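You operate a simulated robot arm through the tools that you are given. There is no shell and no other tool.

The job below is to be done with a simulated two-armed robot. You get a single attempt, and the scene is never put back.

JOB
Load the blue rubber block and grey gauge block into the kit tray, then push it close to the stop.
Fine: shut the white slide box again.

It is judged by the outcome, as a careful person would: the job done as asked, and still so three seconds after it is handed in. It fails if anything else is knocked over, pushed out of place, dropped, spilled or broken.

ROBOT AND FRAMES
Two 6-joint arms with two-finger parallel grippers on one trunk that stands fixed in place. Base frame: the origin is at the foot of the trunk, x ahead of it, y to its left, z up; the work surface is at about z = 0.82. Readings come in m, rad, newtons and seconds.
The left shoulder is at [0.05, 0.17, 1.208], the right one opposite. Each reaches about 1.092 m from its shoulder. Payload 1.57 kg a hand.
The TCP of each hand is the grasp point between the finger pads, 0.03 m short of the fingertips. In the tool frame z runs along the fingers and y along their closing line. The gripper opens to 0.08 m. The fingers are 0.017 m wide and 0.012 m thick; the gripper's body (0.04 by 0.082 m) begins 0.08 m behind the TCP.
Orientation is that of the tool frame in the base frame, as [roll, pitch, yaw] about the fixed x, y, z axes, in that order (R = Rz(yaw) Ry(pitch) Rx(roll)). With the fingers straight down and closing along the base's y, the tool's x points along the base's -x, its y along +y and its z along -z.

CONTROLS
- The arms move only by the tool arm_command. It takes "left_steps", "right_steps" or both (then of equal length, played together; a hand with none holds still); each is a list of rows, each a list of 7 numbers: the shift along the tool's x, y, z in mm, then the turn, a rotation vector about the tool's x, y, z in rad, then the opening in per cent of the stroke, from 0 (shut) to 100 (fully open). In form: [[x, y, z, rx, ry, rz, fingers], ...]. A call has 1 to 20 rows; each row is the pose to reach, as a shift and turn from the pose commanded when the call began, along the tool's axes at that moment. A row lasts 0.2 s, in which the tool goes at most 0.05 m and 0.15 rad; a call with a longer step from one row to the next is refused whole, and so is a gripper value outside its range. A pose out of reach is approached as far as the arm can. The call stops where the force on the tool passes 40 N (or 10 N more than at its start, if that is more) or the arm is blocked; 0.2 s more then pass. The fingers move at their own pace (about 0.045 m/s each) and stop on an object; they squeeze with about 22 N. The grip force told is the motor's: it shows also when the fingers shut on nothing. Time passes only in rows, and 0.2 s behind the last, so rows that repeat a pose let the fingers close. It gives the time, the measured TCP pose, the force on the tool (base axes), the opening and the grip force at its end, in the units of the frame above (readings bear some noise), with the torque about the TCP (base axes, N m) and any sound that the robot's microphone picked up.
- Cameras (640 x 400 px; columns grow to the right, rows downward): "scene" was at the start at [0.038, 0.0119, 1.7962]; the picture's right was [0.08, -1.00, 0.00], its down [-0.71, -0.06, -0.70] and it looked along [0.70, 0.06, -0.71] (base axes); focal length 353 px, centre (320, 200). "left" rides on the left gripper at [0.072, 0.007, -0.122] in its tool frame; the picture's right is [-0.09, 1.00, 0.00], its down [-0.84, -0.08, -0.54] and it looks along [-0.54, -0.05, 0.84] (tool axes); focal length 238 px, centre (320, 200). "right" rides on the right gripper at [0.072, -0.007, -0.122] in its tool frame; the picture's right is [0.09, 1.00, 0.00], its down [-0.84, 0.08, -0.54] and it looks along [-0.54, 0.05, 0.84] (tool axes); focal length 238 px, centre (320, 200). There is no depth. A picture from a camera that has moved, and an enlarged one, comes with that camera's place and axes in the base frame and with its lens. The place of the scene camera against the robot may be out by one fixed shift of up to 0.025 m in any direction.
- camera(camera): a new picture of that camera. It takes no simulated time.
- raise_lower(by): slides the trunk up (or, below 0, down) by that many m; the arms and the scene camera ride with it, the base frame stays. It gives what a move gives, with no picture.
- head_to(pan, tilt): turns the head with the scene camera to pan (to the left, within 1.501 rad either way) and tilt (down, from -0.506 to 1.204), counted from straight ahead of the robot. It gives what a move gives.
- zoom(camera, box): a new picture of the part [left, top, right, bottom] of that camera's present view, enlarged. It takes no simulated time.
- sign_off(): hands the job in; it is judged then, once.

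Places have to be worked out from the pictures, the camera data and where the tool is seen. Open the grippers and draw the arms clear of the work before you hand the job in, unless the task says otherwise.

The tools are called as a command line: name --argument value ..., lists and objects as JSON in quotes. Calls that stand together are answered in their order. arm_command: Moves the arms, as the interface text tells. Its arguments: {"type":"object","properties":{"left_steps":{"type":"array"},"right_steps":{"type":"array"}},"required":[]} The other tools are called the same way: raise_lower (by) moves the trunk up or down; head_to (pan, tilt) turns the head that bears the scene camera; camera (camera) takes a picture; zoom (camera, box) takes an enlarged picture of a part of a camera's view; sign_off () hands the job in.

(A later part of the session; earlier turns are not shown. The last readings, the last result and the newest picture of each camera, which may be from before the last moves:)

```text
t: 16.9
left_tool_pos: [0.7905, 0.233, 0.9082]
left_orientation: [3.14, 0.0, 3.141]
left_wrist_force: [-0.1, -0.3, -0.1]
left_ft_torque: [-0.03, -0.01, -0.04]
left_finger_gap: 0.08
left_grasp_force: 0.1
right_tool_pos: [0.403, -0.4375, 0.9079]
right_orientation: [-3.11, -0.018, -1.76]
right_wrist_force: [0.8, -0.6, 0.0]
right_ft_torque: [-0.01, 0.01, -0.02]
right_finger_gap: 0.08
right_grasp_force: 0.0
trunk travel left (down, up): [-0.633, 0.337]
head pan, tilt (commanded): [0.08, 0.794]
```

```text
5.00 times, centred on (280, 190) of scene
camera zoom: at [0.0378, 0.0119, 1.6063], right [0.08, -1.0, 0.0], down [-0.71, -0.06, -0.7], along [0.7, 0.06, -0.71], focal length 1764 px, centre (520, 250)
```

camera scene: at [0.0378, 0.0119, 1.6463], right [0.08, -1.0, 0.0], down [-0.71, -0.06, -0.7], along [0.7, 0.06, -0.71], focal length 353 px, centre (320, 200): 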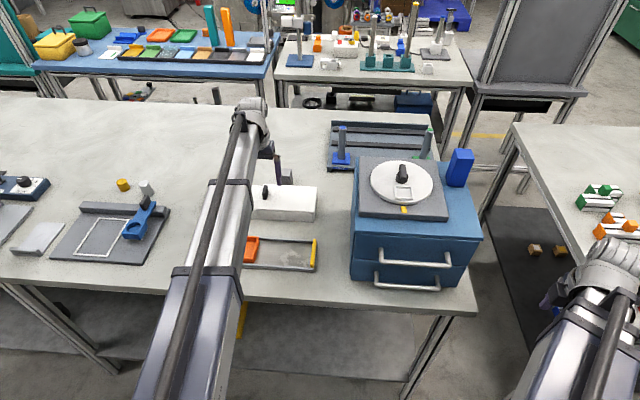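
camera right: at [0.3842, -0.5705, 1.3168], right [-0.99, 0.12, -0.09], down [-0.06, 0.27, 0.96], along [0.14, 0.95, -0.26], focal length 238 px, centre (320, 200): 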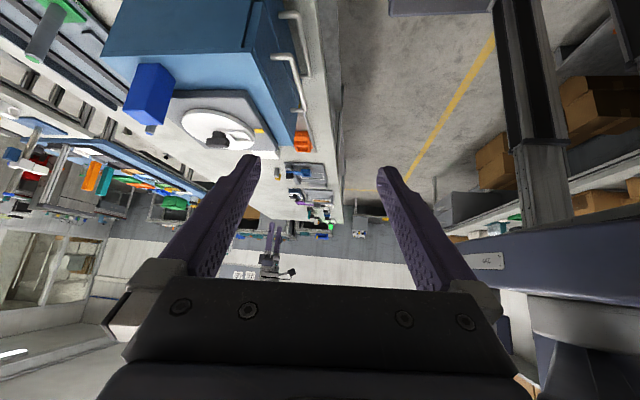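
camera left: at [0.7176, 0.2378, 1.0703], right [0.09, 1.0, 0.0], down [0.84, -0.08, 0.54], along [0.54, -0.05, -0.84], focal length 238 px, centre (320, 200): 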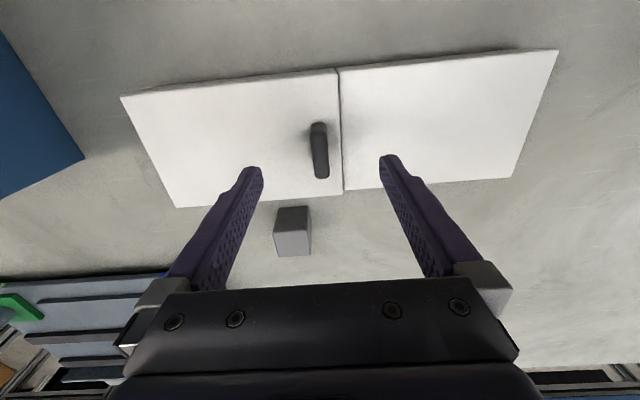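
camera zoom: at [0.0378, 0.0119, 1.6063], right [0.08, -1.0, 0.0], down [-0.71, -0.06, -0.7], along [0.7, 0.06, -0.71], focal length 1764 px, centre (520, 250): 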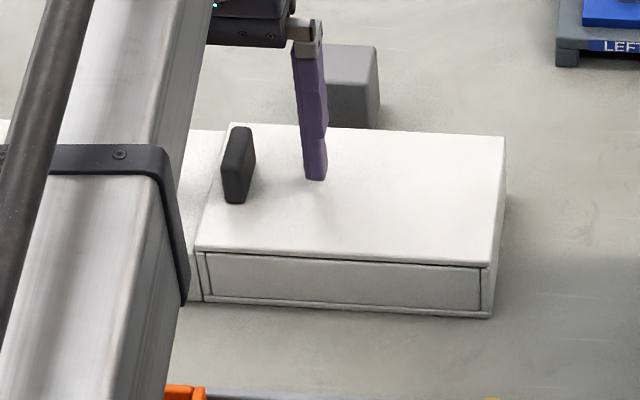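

The tips straddle the handle a few millimetres above the lid. I'll go down 3 mm more and close on the handle.

raise_lower --by -0.003

arm_command --left_steps '[[0, 0, 0, 0, 0, 0, 60], [0, 0, 0, 0, 0, 0, 30], [0, 0, 0, 0, 0, 0, 0], [0, 0, 0, 0, 0, 0, 0], [0, 0, 0, 0, 0, 0, 0], [0, 0, 0, 0, 0, 0, 0]]'

zoom --camera "left" --box '[200, 60, 440, 220]'

```text
t: 17.4
left_tool_pos: [0.7908, 0.2302, 0.9058]
left_orientation: [3.139, -0.001, -3.14]
left_wrist_force: [0.2, -0.1, 0.2]
left_ft_torque: [0.01, -0.01, 0.0]
left_finger_gap: 0.08
left_grasp_force: 0.1
right_tool_pos: [0.4029, -0.438, 0.9052]
right_orientation: [-3.111, -0.017, -1.76]
right_wrist_force: [0.0, -0.9, 0.4]
right_ft_torque: [-0.02, -0.01, -0.03]
right_finger_gap: 0.0798
right_grasp_force: 0.1
trunk travel left (down, up): [-0.63, 0.34]
head pan, tilt (commanded): [0.08, 0.794]
```

```text
t: 18.8
left_tool_pos: [0.7903, 0.2319, 0.904]
left_orientation: [3.14, 0.0, -3.141]
left_wrist_force: [1.3, 1.7, 1.6]
left_ft_torque: [-0.19, 0.09, -0.05]
left_finger_gap: 0.0132
left_grasp_force: 29.7
right_tool_pos: [0.4023, -0.4376, 0.9048]
right_orientation: [-3.11, -0.017, -1.758]
right_wrist_force: [0.6, -0.7, 0.2]
right_ft_torque: [0.0, 0.0, 0.03]
right_finger_gap: 0.0799
right_grasp_force: 0.2
trunk travel left (down, up): [-0.63, 0.34]
head pan, tilt (commanded): [0.08, 0.794]
```

```text
2.50 times, centred on (320, 140) of left
camera zoom: at [0.7177, 0.2381, 1.0272], right [0.09, 1.0, 0.0], down [0.84, -0.08, 0.54], along [0.54, -0.05, -0.84], focal length 596 px, centre (320, 350)
```

zoom: 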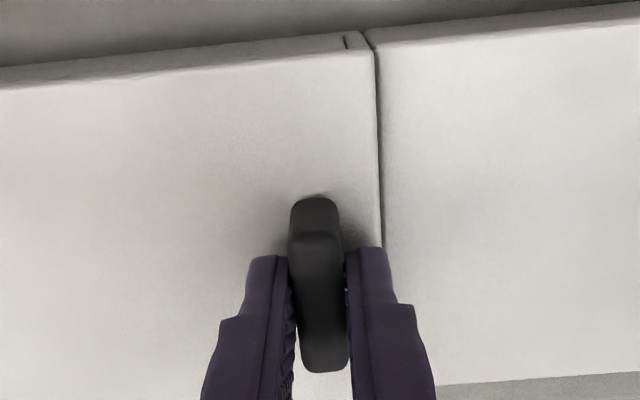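

The handle is gripped with a gap of 13 mm. I'll try sliding the lid 20 mm toward +y gently and watch the force.

arm_command --left_steps '[[0, 5, 0, 0, 0, 0, 0], [0, 10, 0, 0, 0, 0, 0], [0, 15, 0, 0, 0, 0, 0], [0, 20, 0, 0, 0, 0, 0]]'

camera --camera "left"

```text
t: 19.8
left_tool_pos: [0.79, 0.2525, 0.9046]
left_orientation: [3.139, -0.001, -3.141]
left_wrist_force: [2.7, 0.6, 3.2]
left_ft_torque: [-0.3, 0.34, -0.03]
left_finger_gap: 0.0128
left_grasp_force: 29.8
right_tool_pos: [0.4035, -0.4383, 0.9058]
right_orientation: [-3.11, -0.015, -1.76]
right_wrist_force: [-0.4, 0.0, -0.7]
right_ft_torque: [0.01, -0.01, 0.0]
right_finger_gap: 0.08
right_grasp_force: 0.1
trunk travel left (down, up): [-0.63, 0.34]
head pan, tilt (commanded): [0.08, 0.794]
```

```text
taken
camera left: at [0.7177, 0.2581, 1.0272], right [0.09, 1.0, 0.0], down [0.84, -0.08, 0.54], along [0.54, -0.05, -0.84], focal length 238 px, centre (320, 200)
```

left: 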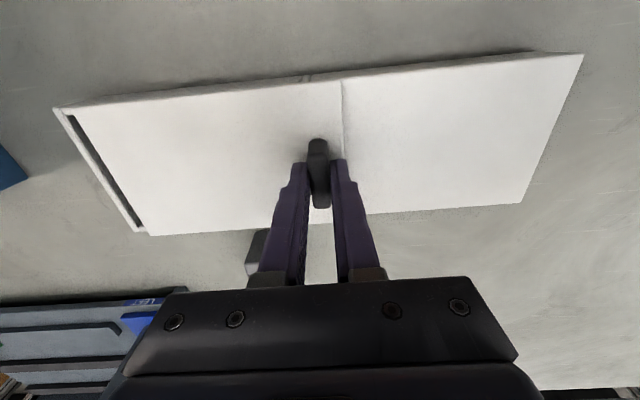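

The lid slides freely and a gap is opening at the y- end. I'll continue 100 mm further in 10 mm rows.

arm_command --left_steps '[[0, 10, 0, 0, 0, 0, 0], [0, 20, 0, 0, 0, 0, 0], [0, 30, 0, 0, 0, 0, 0], [0, 40, 0, 0, 0, 0, 0], [0, 50, 0, 0, 0, 0, 0], [0, 60, 0, 0, 0, 0, 0], [0, 70, 0, 0, 0, 0, 0], [0, 80, 0, 0, 0, 0, 0], [0, 90, 0, 0, 0, 0, 0], [0, 100, 0, 0, 0, 0, 0]]'

camera --camera "left"

camera --camera "scene"

```text
t: 22.0
left_tool_pos: [0.79, 0.352, 0.9041]
left_orientation: [3.139, 0.0, 3.141]
left_wrist_force: [1.0, 0.2, 1.2]
left_ft_torque: [-0.3, 0.43, 0.05]
left_finger_gap: 0.0129
left_grasp_force: 29.3
right_tool_pos: [0.4027, -0.4372, 0.9046]
right_orientation: [-3.111, -0.017, -1.759]
right_wrist_force: [-0.8, 0.2, 0.4]
right_ft_torque: [-0.02, 0.02, 0.0]
right_finger_gap: 0.0801
right_grasp_force: 0.0
trunk travel left (down, up): [-0.63, 0.34]
head pan, tilt (commanded): [0.08, 0.794]
```

```text
taken
camera left: at [0.7178, 0.3574, 1.0272], right [0.09, 1.0, 0.0], down [0.84, -0.08, 0.54], along [0.54, -0.05, -0.84], focal length 238 px, centre (320, 200)
```

left: 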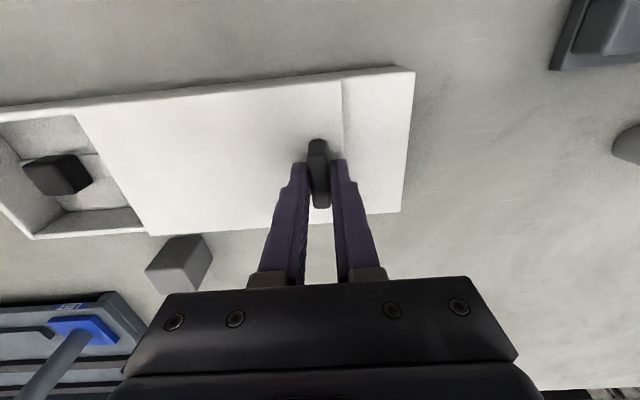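

```text
taken
camera scene: at [0.0381, 0.012, 1.6033], right [0.08, -1.0, 0.0], down [-0.71, -0.06, -0.7], along [0.7, 0.06, -0.71], focal length 353 px, centre (320, 200)
```

scene: 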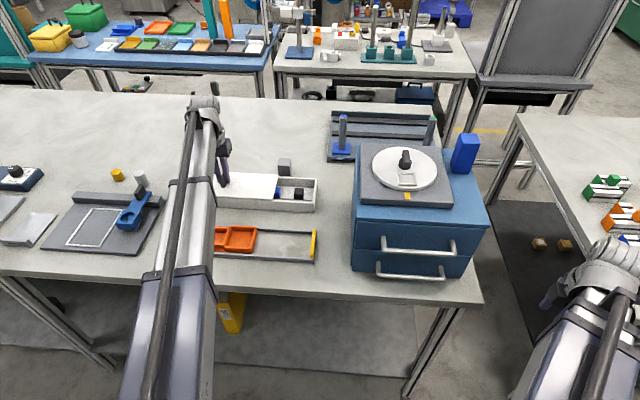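

The cavity is open and shows a black block plus something blue near the lid edge. I'll zoom in.

zoom --camera "scene" --box '[210, 150, 330, 225]'

zoom --camera "left" --box '[0, 60, 240, 240]'

```text
5.33 times, centred on (270, 188) of scene
camera zoom: at [0.0381, 0.012, 1.6033], right [0.08, -1.0, 0.0], down [-0.71, -0.06, -0.7], along [0.7, 0.06, -0.71], focal length 1882 px, centre (587, 267)
```

zoom: 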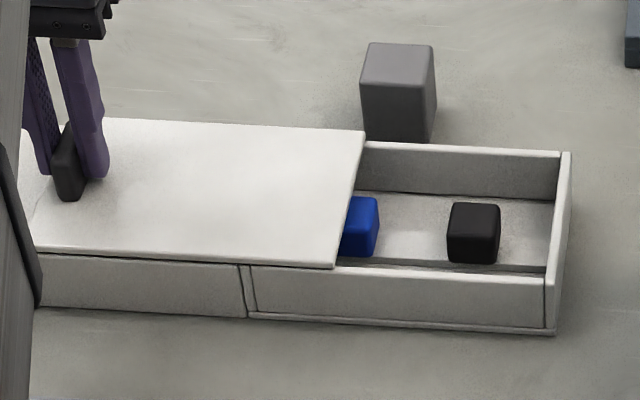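

```text
2.22 times, centred on (120, 150) of left
camera zoom: at [0.7178, 0.3574, 1.0272], right [0.09, 1.0, 0.0], down [0.84, -0.08, 0.54], along [0.54, -0.05, -0.84], focal length 530 px, centre (764, 311)
```

zoom: 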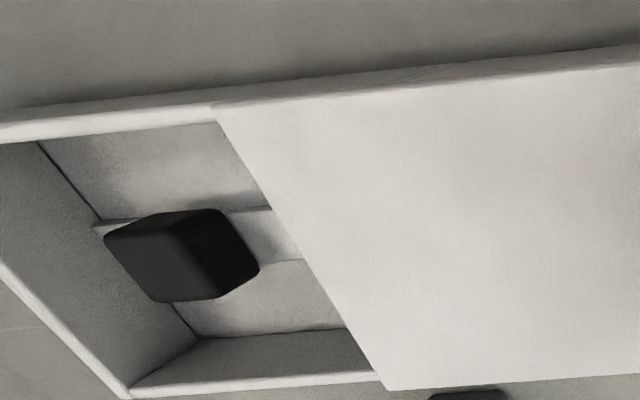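

Inside are a blue block (the target) partly under the lid and a black one that stays. I'll slide the lid another 25 mm, slowly, to free the blue block fully.

arm_command --left_steps '[[0, 5, 0, 0, 0, 0, 0], [0, 10, 0, 0, 0, 0, 0], [0, 15, 0, 0, 0, 0, 0], [0, 20, 0, 0, 0, 0, 0], [0, 25, 0, 0, 0, 0, 0]]'

zoom --camera "scene" --box '[210, 150, 330, 225]'

```text
t: 23.2
left_tool_pos: [0.7908, 0.3777, 0.9046]
left_orientation: [3.141, 0.0, 3.141]
left_wrist_force: [2.2, 0.1, 2.3]
left_ft_torque: [-0.27, 0.53, -0.02]
left_finger_gap: 0.0128
left_grasp_force: 29.4
right_tool_pos: [0.404, -0.4372, 0.9058]
right_orientation: [-3.109, -0.018, -1.76]
right_wrist_force: [0.7, 0.2, 0.0]
right_ft_torque: [0.0, -0.01, -0.02]
right_finger_gap: 0.0798
right_grasp_force: 0.1
trunk travel left (down, up): [-0.63, 0.34]
head pan, tilt (commanded): [0.08, 0.794]
```

```text
5.33 times, centred on (270, 188) of scene
camera zoom: at [0.038, 0.0119, 1.6033], right [0.08, -1.0, 0.0], down [-0.71, -0.06, -0.7], along [0.7, 0.06, -0.71], focal length 1882 px, centre (587, 267)
```

zoom: 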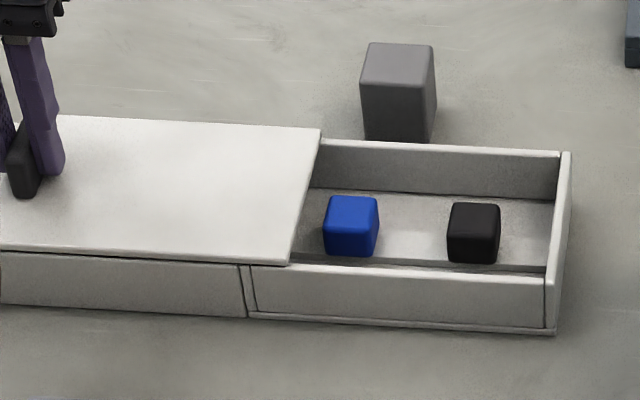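

Blue (about 30 mm cube) is now fully exposed, with grey at about 40 mm. I'll slide the lid 14 mm more for finger room.

arm_command --left_steps '[[0, 4, 0, 0, 0, 0, 0], [0, 8, 0, 0, 0, 0, 0], [0, 12, 0, 0, 0, 0, 0], [0, 14, 0, 0, 0, 0, 0]]'

zoom --camera "scene" --box '[190, 140, 340, 240]'

camera --camera "left"

```text
t: 24.2
left_tool_pos: [0.7908, 0.3914, 0.905]
left_orientation: [3.141, 0.0, 3.141]
left_wrist_force: [-0.5, -0.2, -1.2]
left_ft_torque: [-0.19, -0.33, 0.01]
left_finger_gap: 0.0128
left_grasp_force: 29.8
right_tool_pos: [0.4023, -0.4381, 0.9047]
right_orientation: [-3.11, -0.016, -1.759]
right_wrist_force: [-0.5, 0.7, -0.5]
right_ft_torque: [-0.02, 0.04, 0.0]
right_finger_gap: 0.0801
right_grasp_force: 0.0
trunk travel left (down, up): [-0.63, 0.34]
head pan, tilt (commanded): [0.08, 0.794]
```

```text
4.00 times, centred on (265, 190) of scene
camera zoom: at [0.0379, 0.012, 1.6032], right [0.08, -1.0, 0.0], down [-0.71, -0.06, -0.7], along [0.7, 0.06, -0.71], focal length 1411 px, centre (540, 240)
```

zoom: 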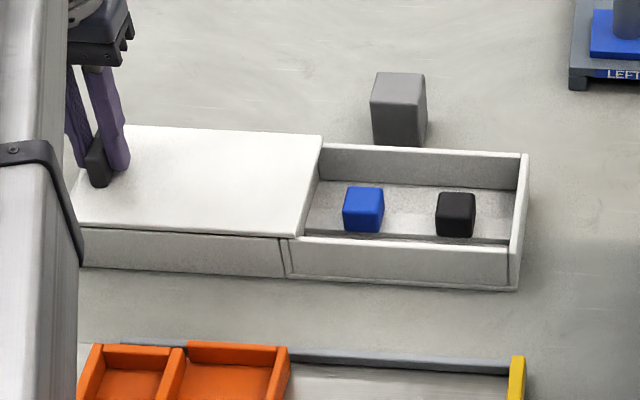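

```text
taken
camera left: at [0.7177, 0.3972, 1.0272], right [0.09, 1.0, 0.0], down [0.84, -0.08, 0.54], along [0.54, -0.05, -0.84], focal length 238 px, centre (320, 200)
```

left: 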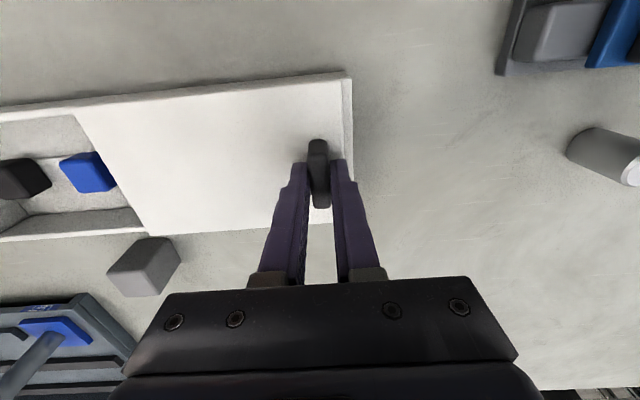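

The lid is open about 160 mm. I'll release the handle, raise 0.1 m, and move over the blue block for a clear look.

arm_command --left_steps '[[0, 0, 0, 0, 0, 0, 40], [0, 0, 0, 0, 0, 0, 60], [0, 0, 0, 0, 0, 0, 60]]'

raise_lower --by 0.1

arm_command --left_steps '[[0, -40, 0, 0, 0, 0, 60], [0, -80, 0, 0, 0, 0, 60], [0, -120, 0, 0, 0, 0, 60], [0, -160, 0, 0, 0, 0, 60], [0, -190, 0, 0, 0, 0, 60], [0, -190, 0, 0, 0, 0, 60]]'

camera --camera "left"

zoom --camera "left" --box '[180, 70, 440, 230]'

```text
t: 25.0
left_tool_pos: [0.7899, 0.3915, 0.9036]
left_orientation: [3.14, 0.002, 3.141]
left_wrist_force: [0.0, 0.4, 0.3]
left_ft_torque: [-0.01, 0.0, -0.04]
left_finger_gap: 0.0479
left_grasp_force: 0.0
right_tool_pos: [0.4023, -0.4379, 0.9055]
right_orientation: [-3.11, -0.019, -1.76]
right_wrist_force: [-0.1, -0.8, 0.5]
right_ft_torque: [0.03, -0.03, 0.01]
right_finger_gap: 0.0798
right_grasp_force: 0.1
trunk travel left (down, up): [-0.63, 0.34]
head pan, tilt (commanded): [0.08, 0.794]
```

```text
t: 26.4
left_tool_pos: [0.7916, 0.3907, 1.0045]
left_orientation: [3.139, 0.0, 3.141]
left_wrist_force: [-0.3, 0.3, -0.5]
left_ft_torque: [0.01, 0.02, -0.02]
left_finger_gap: 0.0479
left_grasp_force: 0.1
right_tool_pos: [0.4031, -0.438, 1.0044]
right_orientation: [-3.109, -0.018, -1.76]
right_wrist_force: [0.1, 0.5, 1.0]
right_ft_torque: [0.0, 0.0, -0.02]
right_finger_gap: 0.0801
right_grasp_force: 0.0
trunk travel left (down, up): [-0.73, 0.24]
head pan, tilt (commanded): [0.08, 0.794]
```

```text
t: 27.8
left_tool_pos: [0.7916, 0.203, 1.0044]
left_orientation: [3.139, -0.001, 3.14]
left_wrist_force: [-1.0, 0.4, 0.0]
left_ft_torque: [-0.03, -0.03, 0.01]
left_finger_gap: 0.048
left_grasp_force: 0.1
right_tool_pos: [0.4029, -0.4361, 1.0046]
right_orientation: [-3.11, -0.017, -1.759]
right_wrist_force: [-0.8, -0.1, -0.1]
right_ft_torque: [0.03, 0.01, 0.03]
right_finger_gap: 0.0801
right_grasp_force: 0.0
trunk travel left (down, up): [-0.73, 0.24]
head pan, tilt (commanded): [0.08, 0.794]
```

```text
taken
camera left: at [0.7182, 0.2075, 1.1272], right [0.09, 1.0, 0.0], down [0.84, -0.08, 0.54], along [0.54, -0.05, -0.84], focal length 238 px, centre (320, 200)
```

left: 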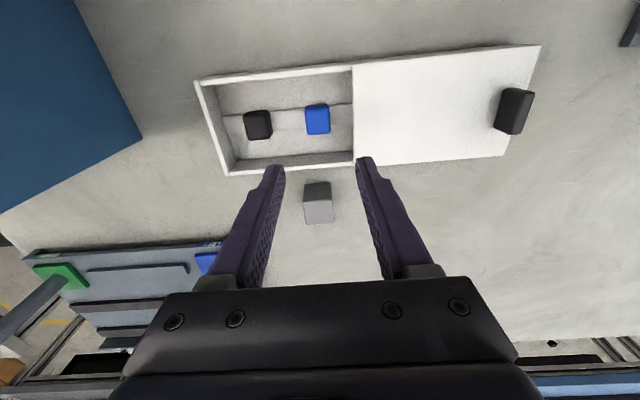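

```text
2.46 times, centred on (310, 150) of left
camera zoom: at [0.7182, 0.2075, 1.1272], right [0.09, 1.0, 0.0], down [0.84, -0.08, 0.54], along [0.54, -0.05, -0.84], focal length 587 px, centre (345, 323)
```

zoom: 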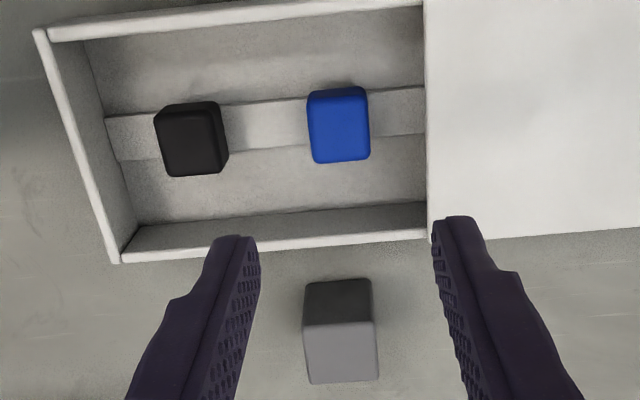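

The blue block is centred near (0.787, 0.199), about 28–30 mm wide, with the lid edge at y≈0.237. I'll align over it with a 40 mm opening and descend partway, then check.

arm_command --left_steps '[[3.5, -1, 0, 0, 0, 0, 50], [3.5, -1, 0, 0, 0, 0, 50]]'

raise_lower --by -0.09

camera --camera "left"

zoom --camera "left" --box '[200, 60, 440, 220]'

```text
t: 28.4
left_tool_pos: [0.7876, 0.201, 1.0052]
left_orientation: [3.142, 0.0, 3.141]
left_wrist_force: [0.3, 0.2, 1.0]
left_ft_torque: [0.0, -0.02, -0.01]
left_finger_gap: 0.0399
left_grasp_force: 0.1
right_tool_pos: [0.4024, -0.4383, 1.0055]
right_orientation: [-3.108, -0.016, -1.758]
right_wrist_force: [0.3, -0.1, 0.0]
right_ft_torque: [0.04, 0.02, -0.03]
right_finger_gap: 0.0799
right_grasp_force: 0.0
trunk travel left (down, up): [-0.73, 0.24]
head pan, tilt (commanded): [0.08, 0.794]
```

```text
t: 29.6
left_tool_pos: [0.7886, 0.2016, 0.9152]
left_orientation: [3.141, 0.0, 3.141]
left_wrist_force: [0.7, -0.3, 0.7]
left_ft_torque: [-0.02, 0.0, -0.01]
left_finger_gap: 0.0397
left_grasp_force: 0.1
right_tool_pos: [0.4031, -0.4377, 0.9145]
right_orientation: [-3.109, -0.017, -1.76]
right_wrist_force: [0.7, -0.2, -0.4]
right_ft_torque: [-0.01, -0.01, -0.01]
right_finger_gap: 0.0801
right_grasp_force: 0.0
trunk travel left (down, up): [-0.64, 0.33]
head pan, tilt (commanded): [0.08, 0.794]
```

```text
taken
camera left: at [0.7149, 0.2064, 1.0373], right [0.09, 1.0, 0.0], down [0.84, -0.08, 0.54], along [0.54, -0.05, -0.84], focal length 238 px, centre (320, 200)
```

left: 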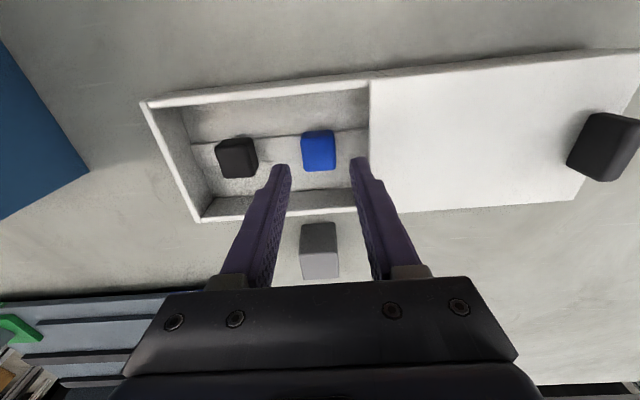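

```text
2.50 times, centred on (320, 140) of left
camera zoom: at [0.7149, 0.2064, 1.0373], right [0.09, 1.0, 0.0], down [0.84, -0.08, 0.54], along [0.54, -0.05, -0.84], focal length 596 px, centre (320, 350)
```

zoom: 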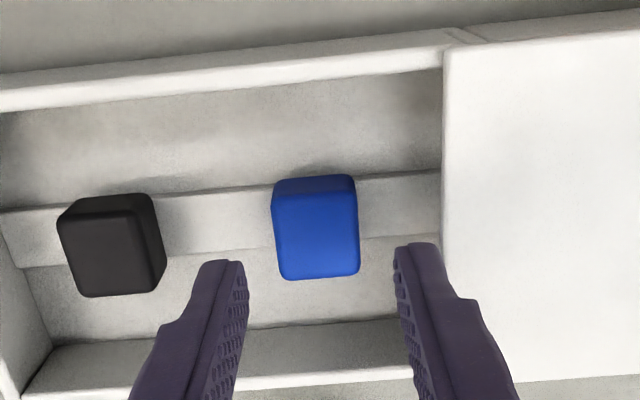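

Triangulation puts the block's top at z≈0.855, centred under the fingers. I'll lower 43 mm so the tips overlap about 13 mm of the block, then close.

raise_lower --by -0.043

arm_command --left_steps '[[0, 0, 0, 0, 0, 0, 30], [0, 0, 0, 0, 0, 0, 0], [0, 0, 0, 0, 0, 0, 0], [0, 0, 0, 0, 0, 0, 0]]'

zoom --camera "left" --box '[200, 60, 440, 220]'

```text
t: 30.5
left_tool_pos: [0.7861, 0.2014, 0.8717]
left_orientation: [3.14, 0.0, 3.14]
left_wrist_force: [0.1, 0.0, -0.6]
left_ft_torque: [0.02, -0.05, 0.0]
left_finger_gap: 0.04
left_grasp_force: 0.1
right_tool_pos: [0.4034, -0.4362, 0.8717]
right_orientation: [-3.109, -0.017, -1.759]
right_wrist_force: [0.0, 0.2, -0.2]
right_ft_torque: [-0.04, -0.03, 0.01]
right_finger_gap: 0.0801
right_grasp_force: 0.0
trunk travel left (down, up): [-0.597, 0.373]
head pan, tilt (commanded): [0.08, 0.794]
```

```text
t: 31.5
left_tool_pos: [0.7878, 0.2, 0.8707]
left_orientation: [3.14, -0.001, -3.141]
left_wrist_force: [-0.8, 0.4, 0.7]
left_ft_torque: [-0.04, 0.04, 0.01]
left_finger_gap: 0.0268
left_grasp_force: 21.4
right_tool_pos: [0.4026, -0.438, 0.872]
right_orientation: [-3.111, -0.017, -1.758]
right_wrist_force: [-0.1, 0.2, 0.4]
right_ft_torque: [0.04, -0.03, 0.02]
right_finger_gap: 0.0799
right_grasp_force: 0.1
trunk travel left (down, up): [-0.597, 0.373]
head pan, tilt (commanded): [0.08, 0.794]
```

```text
2.50 times, centred on (320, 140) of left
camera zoom: at [0.7149, 0.2063, 0.9942], right [0.09, 1.0, 0.0], down [0.84, -0.08, 0.54], along [0.54, -0.05, -0.84], focal length 596 px, centre (320, 350)
```

zoom: 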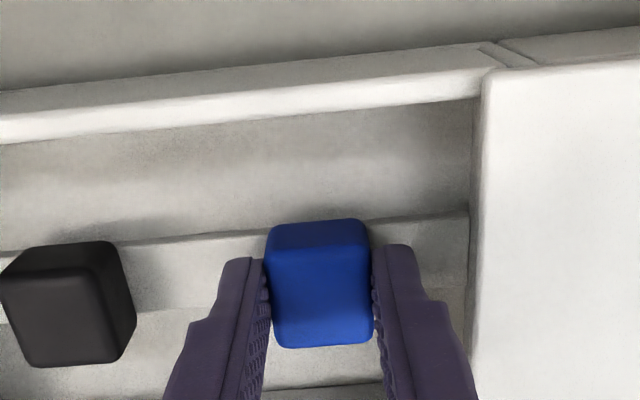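

The blue block is held with a gap of 26.8 mm and a grip of 21 N. I'll lift it out of the box.

raise_lower --by 0.03

raise_lower --by 0.08

camera --camera "left"

zoom --camera "scene" --box '[190, 140, 340, 290]'

```text
t: 32.2
left_tool_pos: [0.7874, 0.2009, 0.9012]
left_orientation: [3.14, -0.001, 3.14]
left_wrist_force: [0.1, 0.0, 0.0]
left_ft_torque: [0.01, 0.0, 0.0]
left_finger_gap: 0.0001
left_grasp_force: 21.1
right_tool_pos: [0.4019, -0.4384, 0.9016]
right_orientation: [-3.109, -0.017, -1.759]
right_wrist_force: [0.5, -0.4, -0.4]
right_ft_torque: [0.0, -0.02, 0.0]
right_finger_gap: 0.0799
right_grasp_force: 0.1
trunk travel left (down, up): [-0.627, 0.343]
head pan, tilt (commanded): [0.08, 0.794]
```

```text
t: 33.4
left_tool_pos: [0.7873, 0.2006, 0.9805]
left_orientation: [3.139, -0.001, 3.141]
left_wrist_force: [0.4, -0.2, -0.1]
left_ft_torque: [0.02, 0.02, 0.01]
left_finger_gap: 0.0
left_grasp_force: 20.7
right_tool_pos: [0.4027, -0.437, 0.9821]
right_orientation: [-3.111, -0.017, -1.76]
right_wrist_force: [-0.5, -0.5, -0.8]
right_ft_torque: [-0.02, 0.02, 0.02]
right_finger_gap: 0.0799
right_grasp_force: 0.1
trunk travel left (down, up): [-0.707, 0.263]
head pan, tilt (commanded): [0.08, 0.794]
```

```text
taken
camera left: at [0.715, 0.2063, 1.1041], right [0.09, 1.0, 0.0], down [0.84, -0.08, 0.54], along [0.54, -0.05, -0.84], focal length 238 px, centre (320, 200)
```

left: 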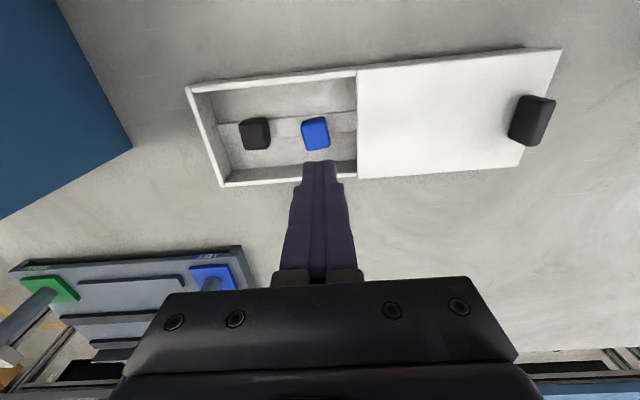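

```text
2.67 times, centred on (265, 215) of scene
camera zoom: at [0.0381, 0.0119, 1.6802], right [0.08, -1.0, 0.0], down [-0.71, -0.06, -0.7], along [0.7, 0.06, -0.71], focal length 941 px, centre (467, 160)
```

zoom: 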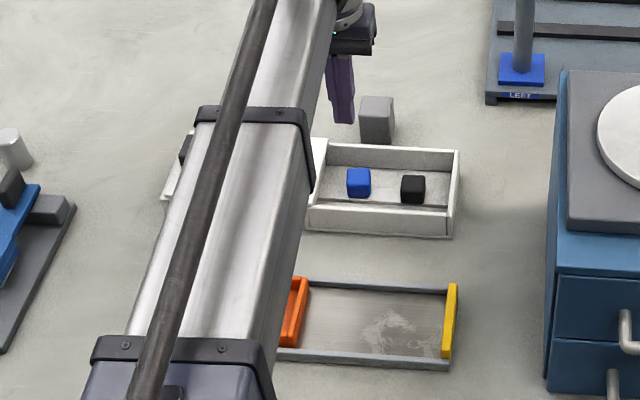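

The block slipped out of the fingertips and is still in the box, slightly turned. I'll need a deeper grip. I'll reopen the fingers and look closely at it.

arm_command --left_steps '[[0, 0, 0, 0, 0, 0, 50], [0, 0, 0, 0, 0, 0, 50], [0, 0, 0, 0, 0, 0, 50]]'

zoom --camera "left" --box '[180, 60, 400, 200]'

zoom --camera "scene" --box '[270, 180, 330, 230]'

```text
t: 34.2
left_tool_pos: [0.7875, 0.2017, 0.9822]
left_orientation: [3.141, 0.0, -3.141]
left_wrist_force: [0.0, 0.1, -0.1]
left_ft_torque: [-0.02, 0.03, -0.01]
left_finger_gap: 0.0399
left_grasp_force: 0.0
right_tool_pos: [0.4033, -0.4374, 0.9813]
right_orientation: [-3.111, -0.017, -1.758]
right_wrist_force: [0.1, 0.0, -0.3]
right_ft_torque: [0.02, 0.02, -0.02]
right_finger_gap: 0.0799
right_grasp_force: 0.0
trunk travel left (down, up): [-0.707, 0.263]
head pan, tilt (commanded): [0.08, 0.794]
```

```text
2.86 times, centred on (290, 130) of left
camera zoom: at [0.715, 0.2063, 1.1042], right [0.09, 1.0, 0.0], down [0.84, -0.08, 0.54], along [0.54, -0.05, -0.84], focal length 681 px, centre (406, 400)
```

zoom: 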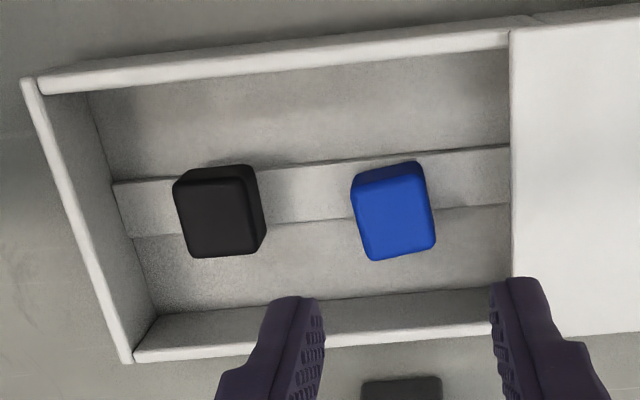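

```text
8.00 times, centred on (300, 205) of scene
camera zoom: at [0.038, 0.0119, 1.6802], right [0.08, -1.0, 0.0], down [-0.71, -0.06, -0.7], along [0.7, 0.06, -0.71], focal length 2823 px, centre (480, 160)
```

zoom: 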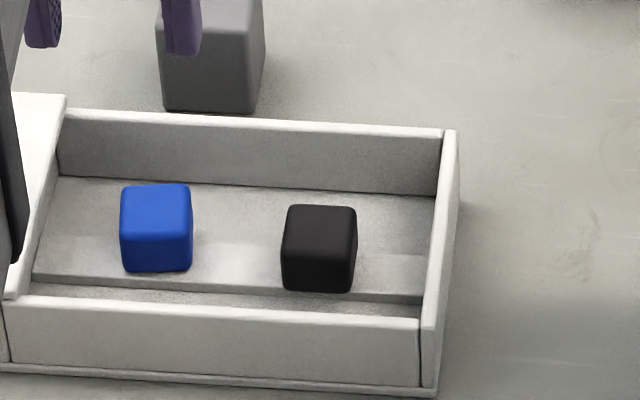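

The blue block now sits at about (0.793, 0.195), turned +0.07 rad, with its top at 0.855 and the cavity floor at about 0.828. I'll re-align with it and go deeper this time, with tips at about 0.833.

arm_command --left_steps '[[-3, -2, 0, 0, 0, -0.035, 50], [-5.7, -4.3, 0, 0, 0, -0.07, 50], [-5.7, -4.3, 0, 0, 0, -0.07, 50]]'

raise_lower --by -0.075

zoom --camera "left" --box '[200, 60, 440, 220]'

```text
t: 35.0
left_tool_pos: [0.7932, 0.1968, 0.9815]
left_orientation: [3.14, 0.0, -3.072]
left_wrist_force: [-0.7, -0.7, -0.7]
left_ft_torque: [0.01, -0.02, 0.0]
left_finger_gap: 0.04
left_grasp_force: 0.0
right_tool_pos: [0.4027, -0.438, 0.9812]
right_orientation: [-3.109, -0.019, -1.76]
right_wrist_force: [0.4, 0.5, 0.4]
right_ft_torque: [-0.03, 0.02, -0.01]
right_finger_gap: 0.0801
right_grasp_force: 0.0
trunk travel left (down, up): [-0.707, 0.263]
head pan, tilt (commanded): [0.08, 0.794]
```

```text
t: 36.1
left_tool_pos: [0.7924, 0.1972, 0.9069]
left_orientation: [3.14, 0.0, -3.07]
left_wrist_force: [0.0, 0.6, -0.1]
left_ft_torque: [0.0, -0.01, 0.02]
left_finger_gap: 0.0401
left_grasp_force: 0.1
right_tool_pos: [0.4027, -0.4376, 0.9066]
right_orientation: [-3.111, -0.017, -1.761]
right_wrist_force: [-0.3, 0.0, 0.1]
right_ft_torque: [-0.02, 0.0, -0.01]
right_finger_gap: 0.0799
right_grasp_force: 0.0
trunk travel left (down, up): [-0.632, 0.338]
head pan, tilt (commanded): [0.08, 0.794]
```

```text
2.50 times, centred on (320, 140) of left
camera zoom: at [0.72, 0.197, 1.0293], right [0.02, 1.0, 0.0], down [0.84, -0.02, 0.54], along [0.54, -0.01, -0.84], focal length 596 px, centre (320, 350)
```

zoom: 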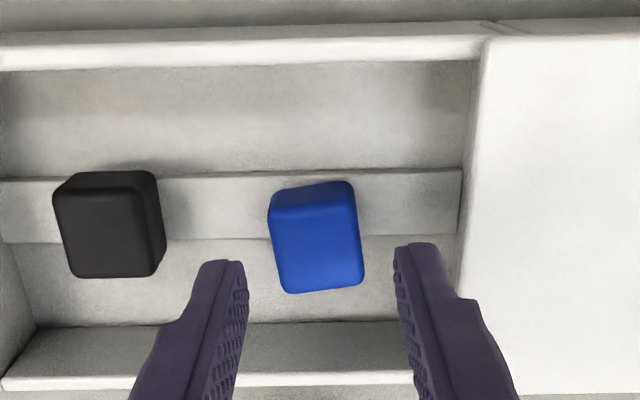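

Aligned well with clear room on both sides. I'll lower 45 mm to the deeper grip height.

raise_lower --by -0.045

arm_command --left_steps '[[0, 0, 0, 0, 0, 0, 35], [0, 0, 0, 0, 0, 0, 20], [0, 0, 0, 0, 0, 0, 0], [0, 0, 0, 0, 0, 0, 0], [0, 0, 0, 0, 0, 0, 0], [0, 0, 0, 0, 0, 0, 0]]'

raise_lower --by 0.008

zoom --camera "left" --box '[200, 60, 440, 220]'

```text
t: 37.0
left_tool_pos: [0.7928, 0.1979, 0.8626]
left_orientation: [3.141, 0.0, -3.072]
left_wrist_force: [2.9, -0.4, 5.7]
left_ft_torque: [-0.13, -0.04, 0.1]
left_finger_gap: 0.04
left_grasp_force: 0.1
right_tool_pos: [0.402, -0.4378, 0.8626]
right_orientation: [-3.11, -0.016, -1.76]
right_wrist_force: [0.6, -0.5, 0.3]
right_ft_torque: [0.03, 0.01, -0.01]
right_finger_gap: 0.08
right_grasp_force: 0.2
trunk travel left (down, up): [-0.587, 0.383]
head pan, tilt (commanded): [0.08, 0.794]
```

```text
t: 38.4
left_tool_pos: [0.7931, 0.1958, 0.8621]
left_orientation: [3.141, -0.001, -3.071]
left_wrist_force: [-1.4, -3.5, 3.3]
left_ft_torque: [-0.18, 0.03, -0.01]
left_finger_gap: 0.0273
left_grasp_force: 22.3
right_tool_pos: [0.4031, -0.4376, 0.8615]
right_orientation: [-3.111, -0.017, -1.758]
right_wrist_force: [0.5, -0.5, 0.4]
right_ft_torque: [0.02, -0.02, -0.02]
right_finger_gap: 0.0803
right_grasp_force: 0.0
trunk travel left (down, up): [-0.587, 0.383]
head pan, tilt (commanded): [0.08, 0.794]
```

```text
t: 39.0
left_tool_pos: [0.7938, 0.1978, 0.8699]
left_orientation: [3.139, -0.001, -3.072]
left_wrist_force: [0.2, -0.3, -0.3]
left_ft_torque: [0.05, -0.03, 0.01]
left_finger_gap: 0.0272
left_grasp_force: 22.1
right_tool_pos: [0.4021, -0.4359, 0.8704]
right_orientation: [-3.111, -0.017, -1.759]
right_wrist_force: [-0.1, 0.2, 0.6]
right_ft_torque: [-0.02, -0.03, 0.02]
right_finger_gap: 0.0802
right_grasp_force: 0.2
trunk travel left (down, up): [-0.595, 0.375]
head pan, tilt (commanded): [0.08, 0.794]
```

```text
2.50 times, centred on (320, 140) of left
camera zoom: at [0.7203, 0.1974, 0.9921], right [0.02, 1.0, 0.0], down [0.84, -0.02, 0.54], along [0.54, -0.01, -0.84], focal length 596 px, centre (320, 350)
```

zoom: 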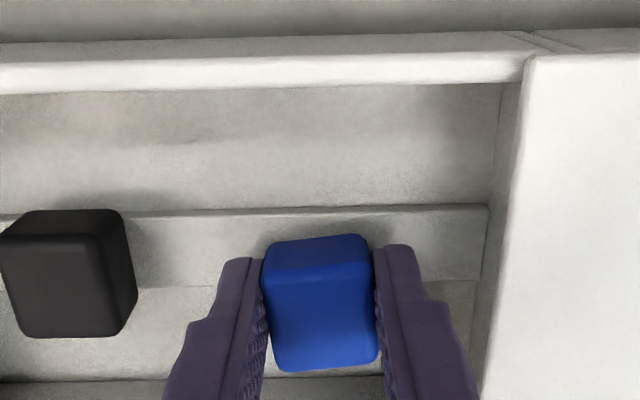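

The tips just touched the cavity floor and then gripped. The block appears to be lifting with the fingers, so I'll raise 20 mm more and check the grip.

raise_lower --by 0.02

zoom --camera "left" --box '[200, 60, 440, 220]'

```text
t: 39.6
left_tool_pos: [0.794, 0.1957, 0.8891]
left_orientation: [3.14, 0.0, -3.072]
left_wrist_force: [-0.4, -0.2, -0.3]
left_ft_torque: [0.04, -0.02, 0.01]
left_finger_gap: 0.0269
left_grasp_force: 21.5
right_tool_pos: [0.4031, -0.4374, 0.889]
right_orientation: [-3.111, -0.017, -1.759]
right_wrist_force: [-1.0, -0.1, -0.8]
right_ft_torque: [0.04, 0.01, 0.0]
right_finger_gap: 0.0799
right_grasp_force: 0.0
trunk travel left (down, up): [-0.615, 0.355]
head pan, tilt (commanded): [0.08, 0.794]
```

```text
2.50 times, centred on (320, 140) of left
camera zoom: at [0.7203, 0.1969, 1.0121], right [0.02, 1.0, 0.0], down [0.84, -0.02, 0.54], along [0.54, -0.01, -0.84], focal length 596 px, centre (320, 350)
```

zoom: 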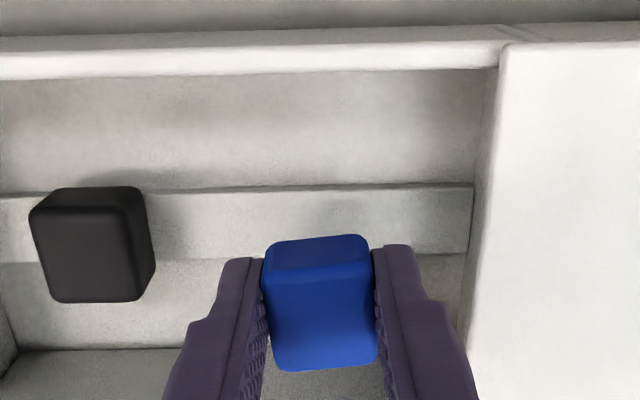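

The block stays firmly in the fingers. I'll raise it clear, then carry it gently to a viewing spot just behind the tray.

raise_lower --by 0.07

arm_command --left_steps '[[15, 18, 0, 0, 0, 0.01, 0], [31, 36, 0, 0, 0, 0.02, 0], [46, 54, 0, 0, 0, 0.03, 0], [62, 72, 0, 0, 0, 0.04, 0], [77, 90, 0, 0, 0, 0.05, 0], [93, 107, 0, 0, 0, 0.06, 0], [108, 125, 0, 0, 0, 0.065, 0], [123.8, 143, 0, 0, 0, 0.07, 0], [123.8, 143, 0, 0, 0, 0.07, 0]]'

camera --camera "left"

zoom --camera "left" --box '[180, 0, 440, 160]'

```text
t: 40.7
left_tool_pos: [0.792, 0.1976, 0.9594]
left_orientation: [3.14, 0.002, -3.072]
left_wrist_force: [0.2, 0.2, -1.3]
left_ft_torque: [0.0, 0.01, -0.02]
left_finger_gap: 0.0271
left_grasp_force: 22.1
right_tool_pos: [0.4031, -0.4374, 0.9597]
right_orientation: [-3.111, -0.017, -1.76]
right_wrist_force: [-0.4, 0.3, 0.3]
right_ft_torque: [-0.01, -0.01, -0.01]
right_finger_gap: 0.0803
right_grasp_force: 0.0
trunk travel left (down, up): [-0.685, 0.285]
head pan, tilt (commanded): [0.08, 0.794]
```

```text
t: 42.7
left_tool_pos: [0.6591, 0.3316, 0.9595]
left_orientation: [3.14, 0.0, 3.141]
left_wrist_force: [0.8, 0.3, -1.1]
left_ft_torque: [0.01, -0.01, 0.01]
left_finger_gap: 0.0269
left_grasp_force: 22.3
right_tool_pos: [0.4032, -0.437, 0.9599]
right_orientation: [-3.109, -0.019, -1.76]
right_wrist_force: [-0.1, 1.1, -1.0]
right_ft_torque: [-0.02, 0.02, 0.01]
right_finger_gap: 0.08
right_grasp_force: 0.1
trunk travel left (down, up): [-0.685, 0.285]
head pan, tilt (commanded): [0.08, 0.794]
```

```text
taken
camera left: at [0.587, 0.337, 1.0822], right [0.09, 1.0, 0.0], down [0.84, -0.08, 0.54], along [0.54, -0.05, -0.84], focal length 238 px, centre (320, 200)
```

left: 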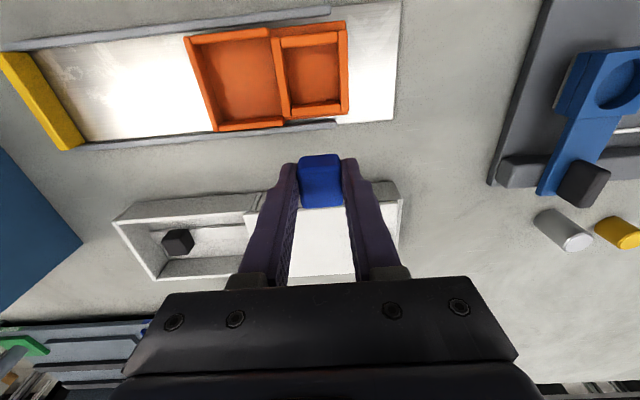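

```text
2.46 times, centred on (310, 80) of left
camera zoom: at [0.587, 0.337, 1.0822], right [0.09, 1.0, 0.0], down [0.84, -0.08, 0.54], along [0.54, -0.05, -0.84], focal length 587 px, centre (345, 495)
```

zoom: 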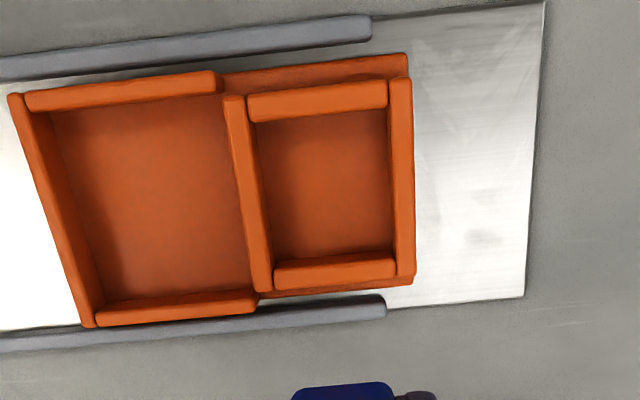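

This gives a clear view of the tray pockets. I'll zoom in further on the small pocket to get wall heights and its centre.

zoom --camera "left" --box '[265, 10, 365, 135]'

zoom --camera "left" --box '[180, 15, 300, 145]'

zoom --camera "scene" --box '[190, 200, 330, 300]'

```text
3.20 times, centred on (315, 72) of left
camera zoom: at [0.587, 0.337, 1.0822], right [0.09, 1.0, 0.0], down [0.84, -0.08, 0.54], along [0.54, -0.05, -0.84], focal length 763 px, centre (336, 608)
```

zoom: 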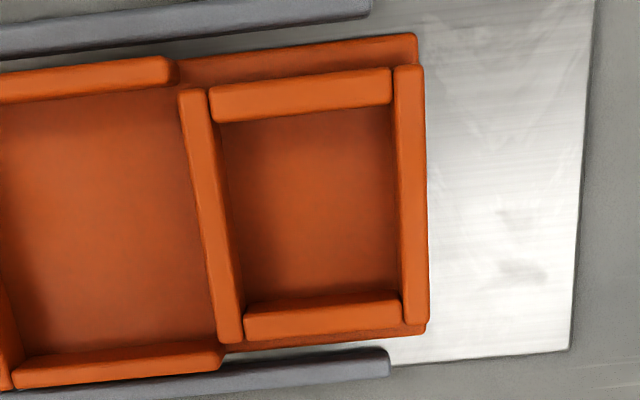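

```text
3.08 times, centred on (240, 80) of left
camera zoom: at [0.587, 0.337, 1.0822], right [0.09, 1.0, 0.0], down [0.84, -0.08, 0.54], along [0.54, -0.05, -0.84], focal length 733 px, centre (566, 569)
```

zoom: 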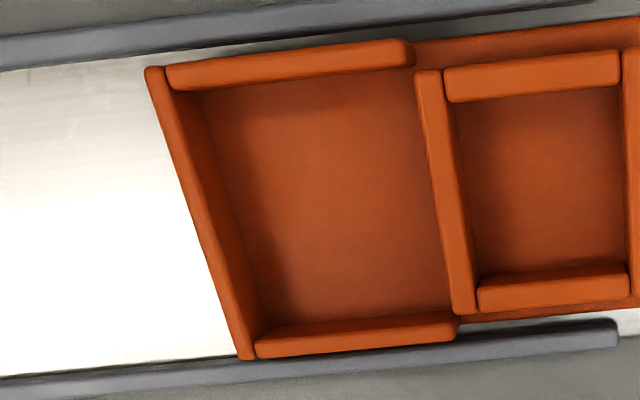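

```text
4.00 times, centred on (260, 250) of scene
camera zoom: at [0.0382, 0.0118, 1.6582], right [0.08, -1.0, 0.0], down [-0.71, -0.06, -0.7], along [0.7, 0.06, -0.71], focal length 1411 px, centre (560, 0)
```

zoom: 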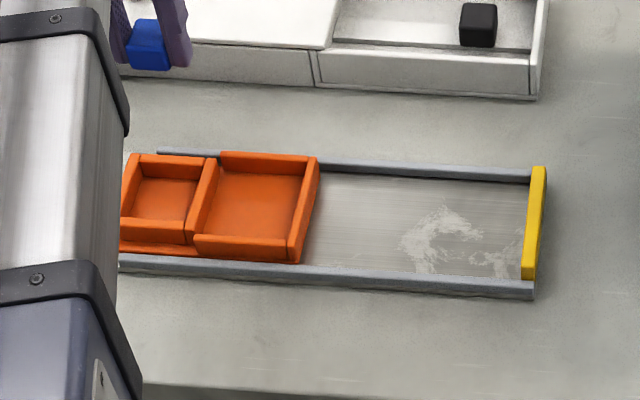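

The pockets measure about 67×66 mm centred at (0.6085, 0.264) and 48×48 mm centred at (0.609, 0.328), with walls about 15 mm high. Blue is gripped low, so it goes in the big pocket where the fingers fit. I'll move over it and lower partway.

arm_command --left_steps '[[17, -22, 0, 0, 0, 0, 0], [34, -45, 0, 0, 0, 0, 0], [50.5, -67, 0, 0, 0, 0, 0], [50.5, -67, 0, 0, 0, 0, 0]]'

raise_lower --by -0.06

camera --camera "left"

zoom --camera "left" --box '[200, 60, 440, 220]'

zoom --camera "scene" --box '[190, 180, 330, 280]'

```text
t: 43.7
left_tool_pos: [0.6103, 0.2632, 0.9594]
left_orientation: [3.14, 0.001, -3.141]
left_wrist_force: [-0.4, -0.3, -0.6]
left_ft_torque: [0.01, 0.04, 0.01]
left_finger_gap: 0.0267
left_grasp_force: 22.4
right_tool_pos: [0.403, -0.4375, 0.9591]
right_orientation: [-3.112, -0.017, -1.759]
right_wrist_force: [0.6, 0.2, 0.2]
right_ft_torque: [0.0, 0.01, -0.01]
right_finger_gap: 0.08
right_grasp_force: 0.0
trunk travel left (down, up): [-0.685, 0.285]
head pan, tilt (commanded): [0.08, 0.794]
```

```text
t: 44.7
left_tool_pos: [0.6102, 0.2644, 0.8994]
left_orientation: [3.139, 0.0, -3.141]
left_wrist_force: [-0.2, 0.4, -0.1]
left_ft_torque: [0.04, 0.02, 0.0]
left_finger_gap: 0.027
left_grasp_force: 21.9
right_tool_pos: [0.403, -0.4389, 0.8997]
right_orientation: [-3.111, -0.018, -1.758]
right_wrist_force: [-0.3, 0.0, -0.5]
right_ft_torque: [-0.01, -0.03, 0.01]
right_finger_gap: 0.08
right_grasp_force: 0.0
trunk travel left (down, up): [-0.625, 0.345]
head pan, tilt (commanded): [0.08, 0.794]
```

```text
taken
camera left: at [0.5372, 0.269, 1.0223], right [0.09, 1.0, 0.0], down [0.84, -0.08, 0.54], along [0.54, -0.05, -0.84], focal length 238 px, centre (320, 200)
```

left: 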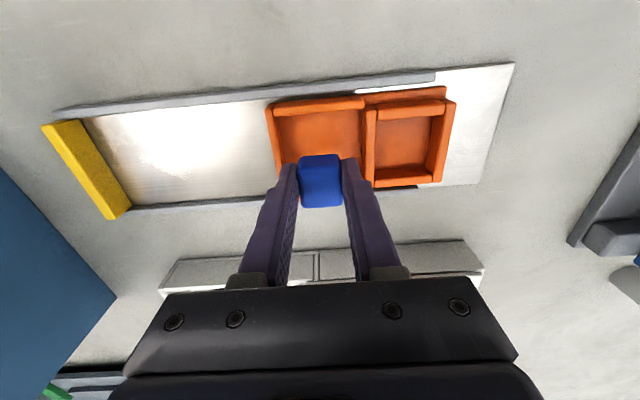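

```text
2.50 times, centred on (320, 140) of left
camera zoom: at [0.5372, 0.269, 1.0223], right [0.09, 1.0, 0.0], down [0.84, -0.08, 0.54], along [0.54, -0.05, -0.84], focal length 596 px, centre (320, 350)
```

zoom: 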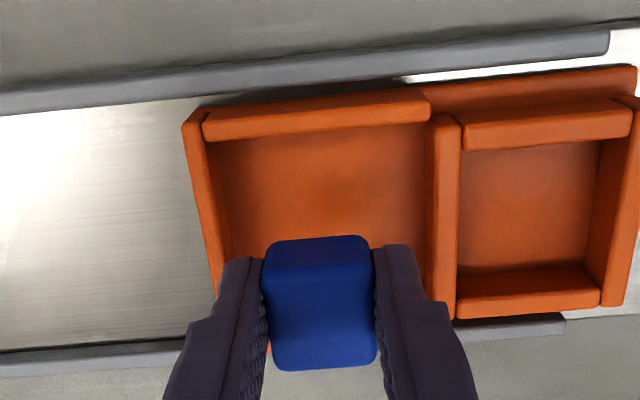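

```text
4.00 times, centred on (260, 230) of scene
camera zoom: at [0.0378, 0.012, 1.5983], right [0.08, -1.0, 0.0], down [-0.71, -0.06, -0.7], along [0.7, 0.06, -0.71], focal length 1411 px, centre (560, 80)
```

zoom: 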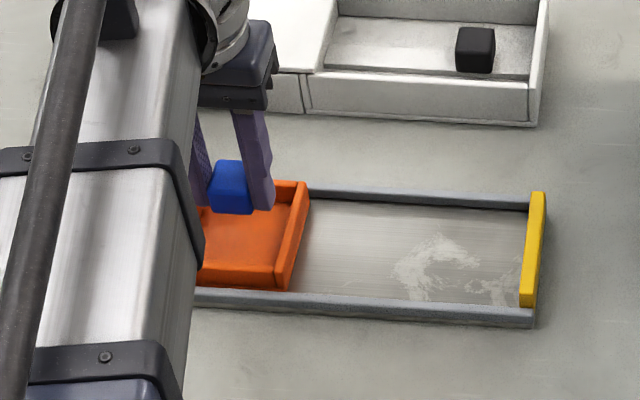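

The block hangs over the big pocket. I'll nudge it 2 mm in +y to centre it, then lower close to the pocket floor.

arm_command --left_steps '[[0, 2, 0, 0, 0, 0, 0], [0, 2, 0, 0, 0, 0, 0]]'

raise_lower --by -0.032

zoom --camera "left" --box '[200, 60, 440, 220]'

```text
t: 45.3
left_tool_pos: [0.6101, 0.2649, 0.8983]
left_orientation: [3.14, 0.0, -3.141]
left_wrist_force: [-1.1, 0.0, -0.5]
left_ft_torque: [-0.04, 0.0, 0.01]
left_finger_gap: 0.0268
left_grasp_force: 21.7
right_tool_pos: [0.403, -0.4383, 0.9007]
right_orientation: [-3.11, -0.019, -1.76]
right_wrist_force: [0.3, -0.1, 0.5]
right_ft_torque: [0.04, 0.01, -0.04]
right_finger_gap: 0.08
right_grasp_force: 0.1
trunk travel left (down, up): [-0.625, 0.345]
head pan, tilt (commanded): [0.08, 0.794]
```

```text
t: 46.1
left_tool_pos: [0.6091, 0.2662, 0.8672]
left_orientation: [3.14, 0.0, 3.141]
left_wrist_force: [0.3, 0.1, -0.1]
left_ft_torque: [0.02, 0.0, -0.01]
left_finger_gap: 0.0268
left_grasp_force: 22.3
right_tool_pos: [0.4036, -0.4383, 0.868]
right_orientation: [-3.109, -0.017, -1.758]
right_wrist_force: [-0.6, 0.4, 0.0]
right_ft_torque: [-0.01, 0.0, 0.03]
right_finger_gap: 0.0801
right_grasp_force: 0.0
trunk travel left (down, up): [-0.593, 0.377]
head pan, tilt (commanded): [0.08, 0.794]
```

```text
2.50 times, centred on (320, 140) of left
camera zoom: at [0.5373, 0.2709, 0.9902], right [0.09, 1.0, 0.0], down [0.84, -0.08, 0.54], along [0.54, -0.05, -0.84], focal length 596 px, centre (320, 350)
```

zoom: 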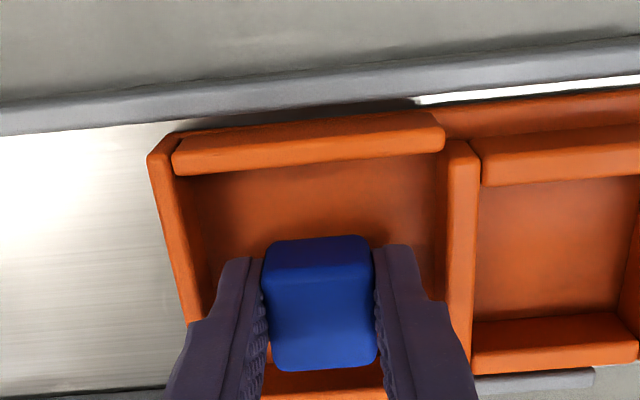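

The block is inside the pocket with no contact yet. I'll ease down 4 mm more.

raise_lower --by -0.004

```text
t: 46.6
left_tool_pos: [0.6115, 0.2658, 0.8645]
left_orientation: [3.139, -0.002, -3.141]
left_wrist_force: [0.5, -0.1, -0.2]
left_ft_torque: [-0.01, 0.04, -0.03]
left_finger_gap: 0.0268
left_grasp_force: 22.0
right_tool_pos: [0.4032, -0.4374, 0.8633]
right_orientation: [-3.109, -0.018, -1.758]
right_wrist_force: [-0.1, 0.5, 0.2]
right_ft_torque: [0.03, -0.01, 0.03]
right_finger_gap: 0.0801
right_grasp_force: 0.2
trunk travel left (down, up): [-0.589, 0.381]
head pan, tilt (commanded): [0.08, 0.794]
```

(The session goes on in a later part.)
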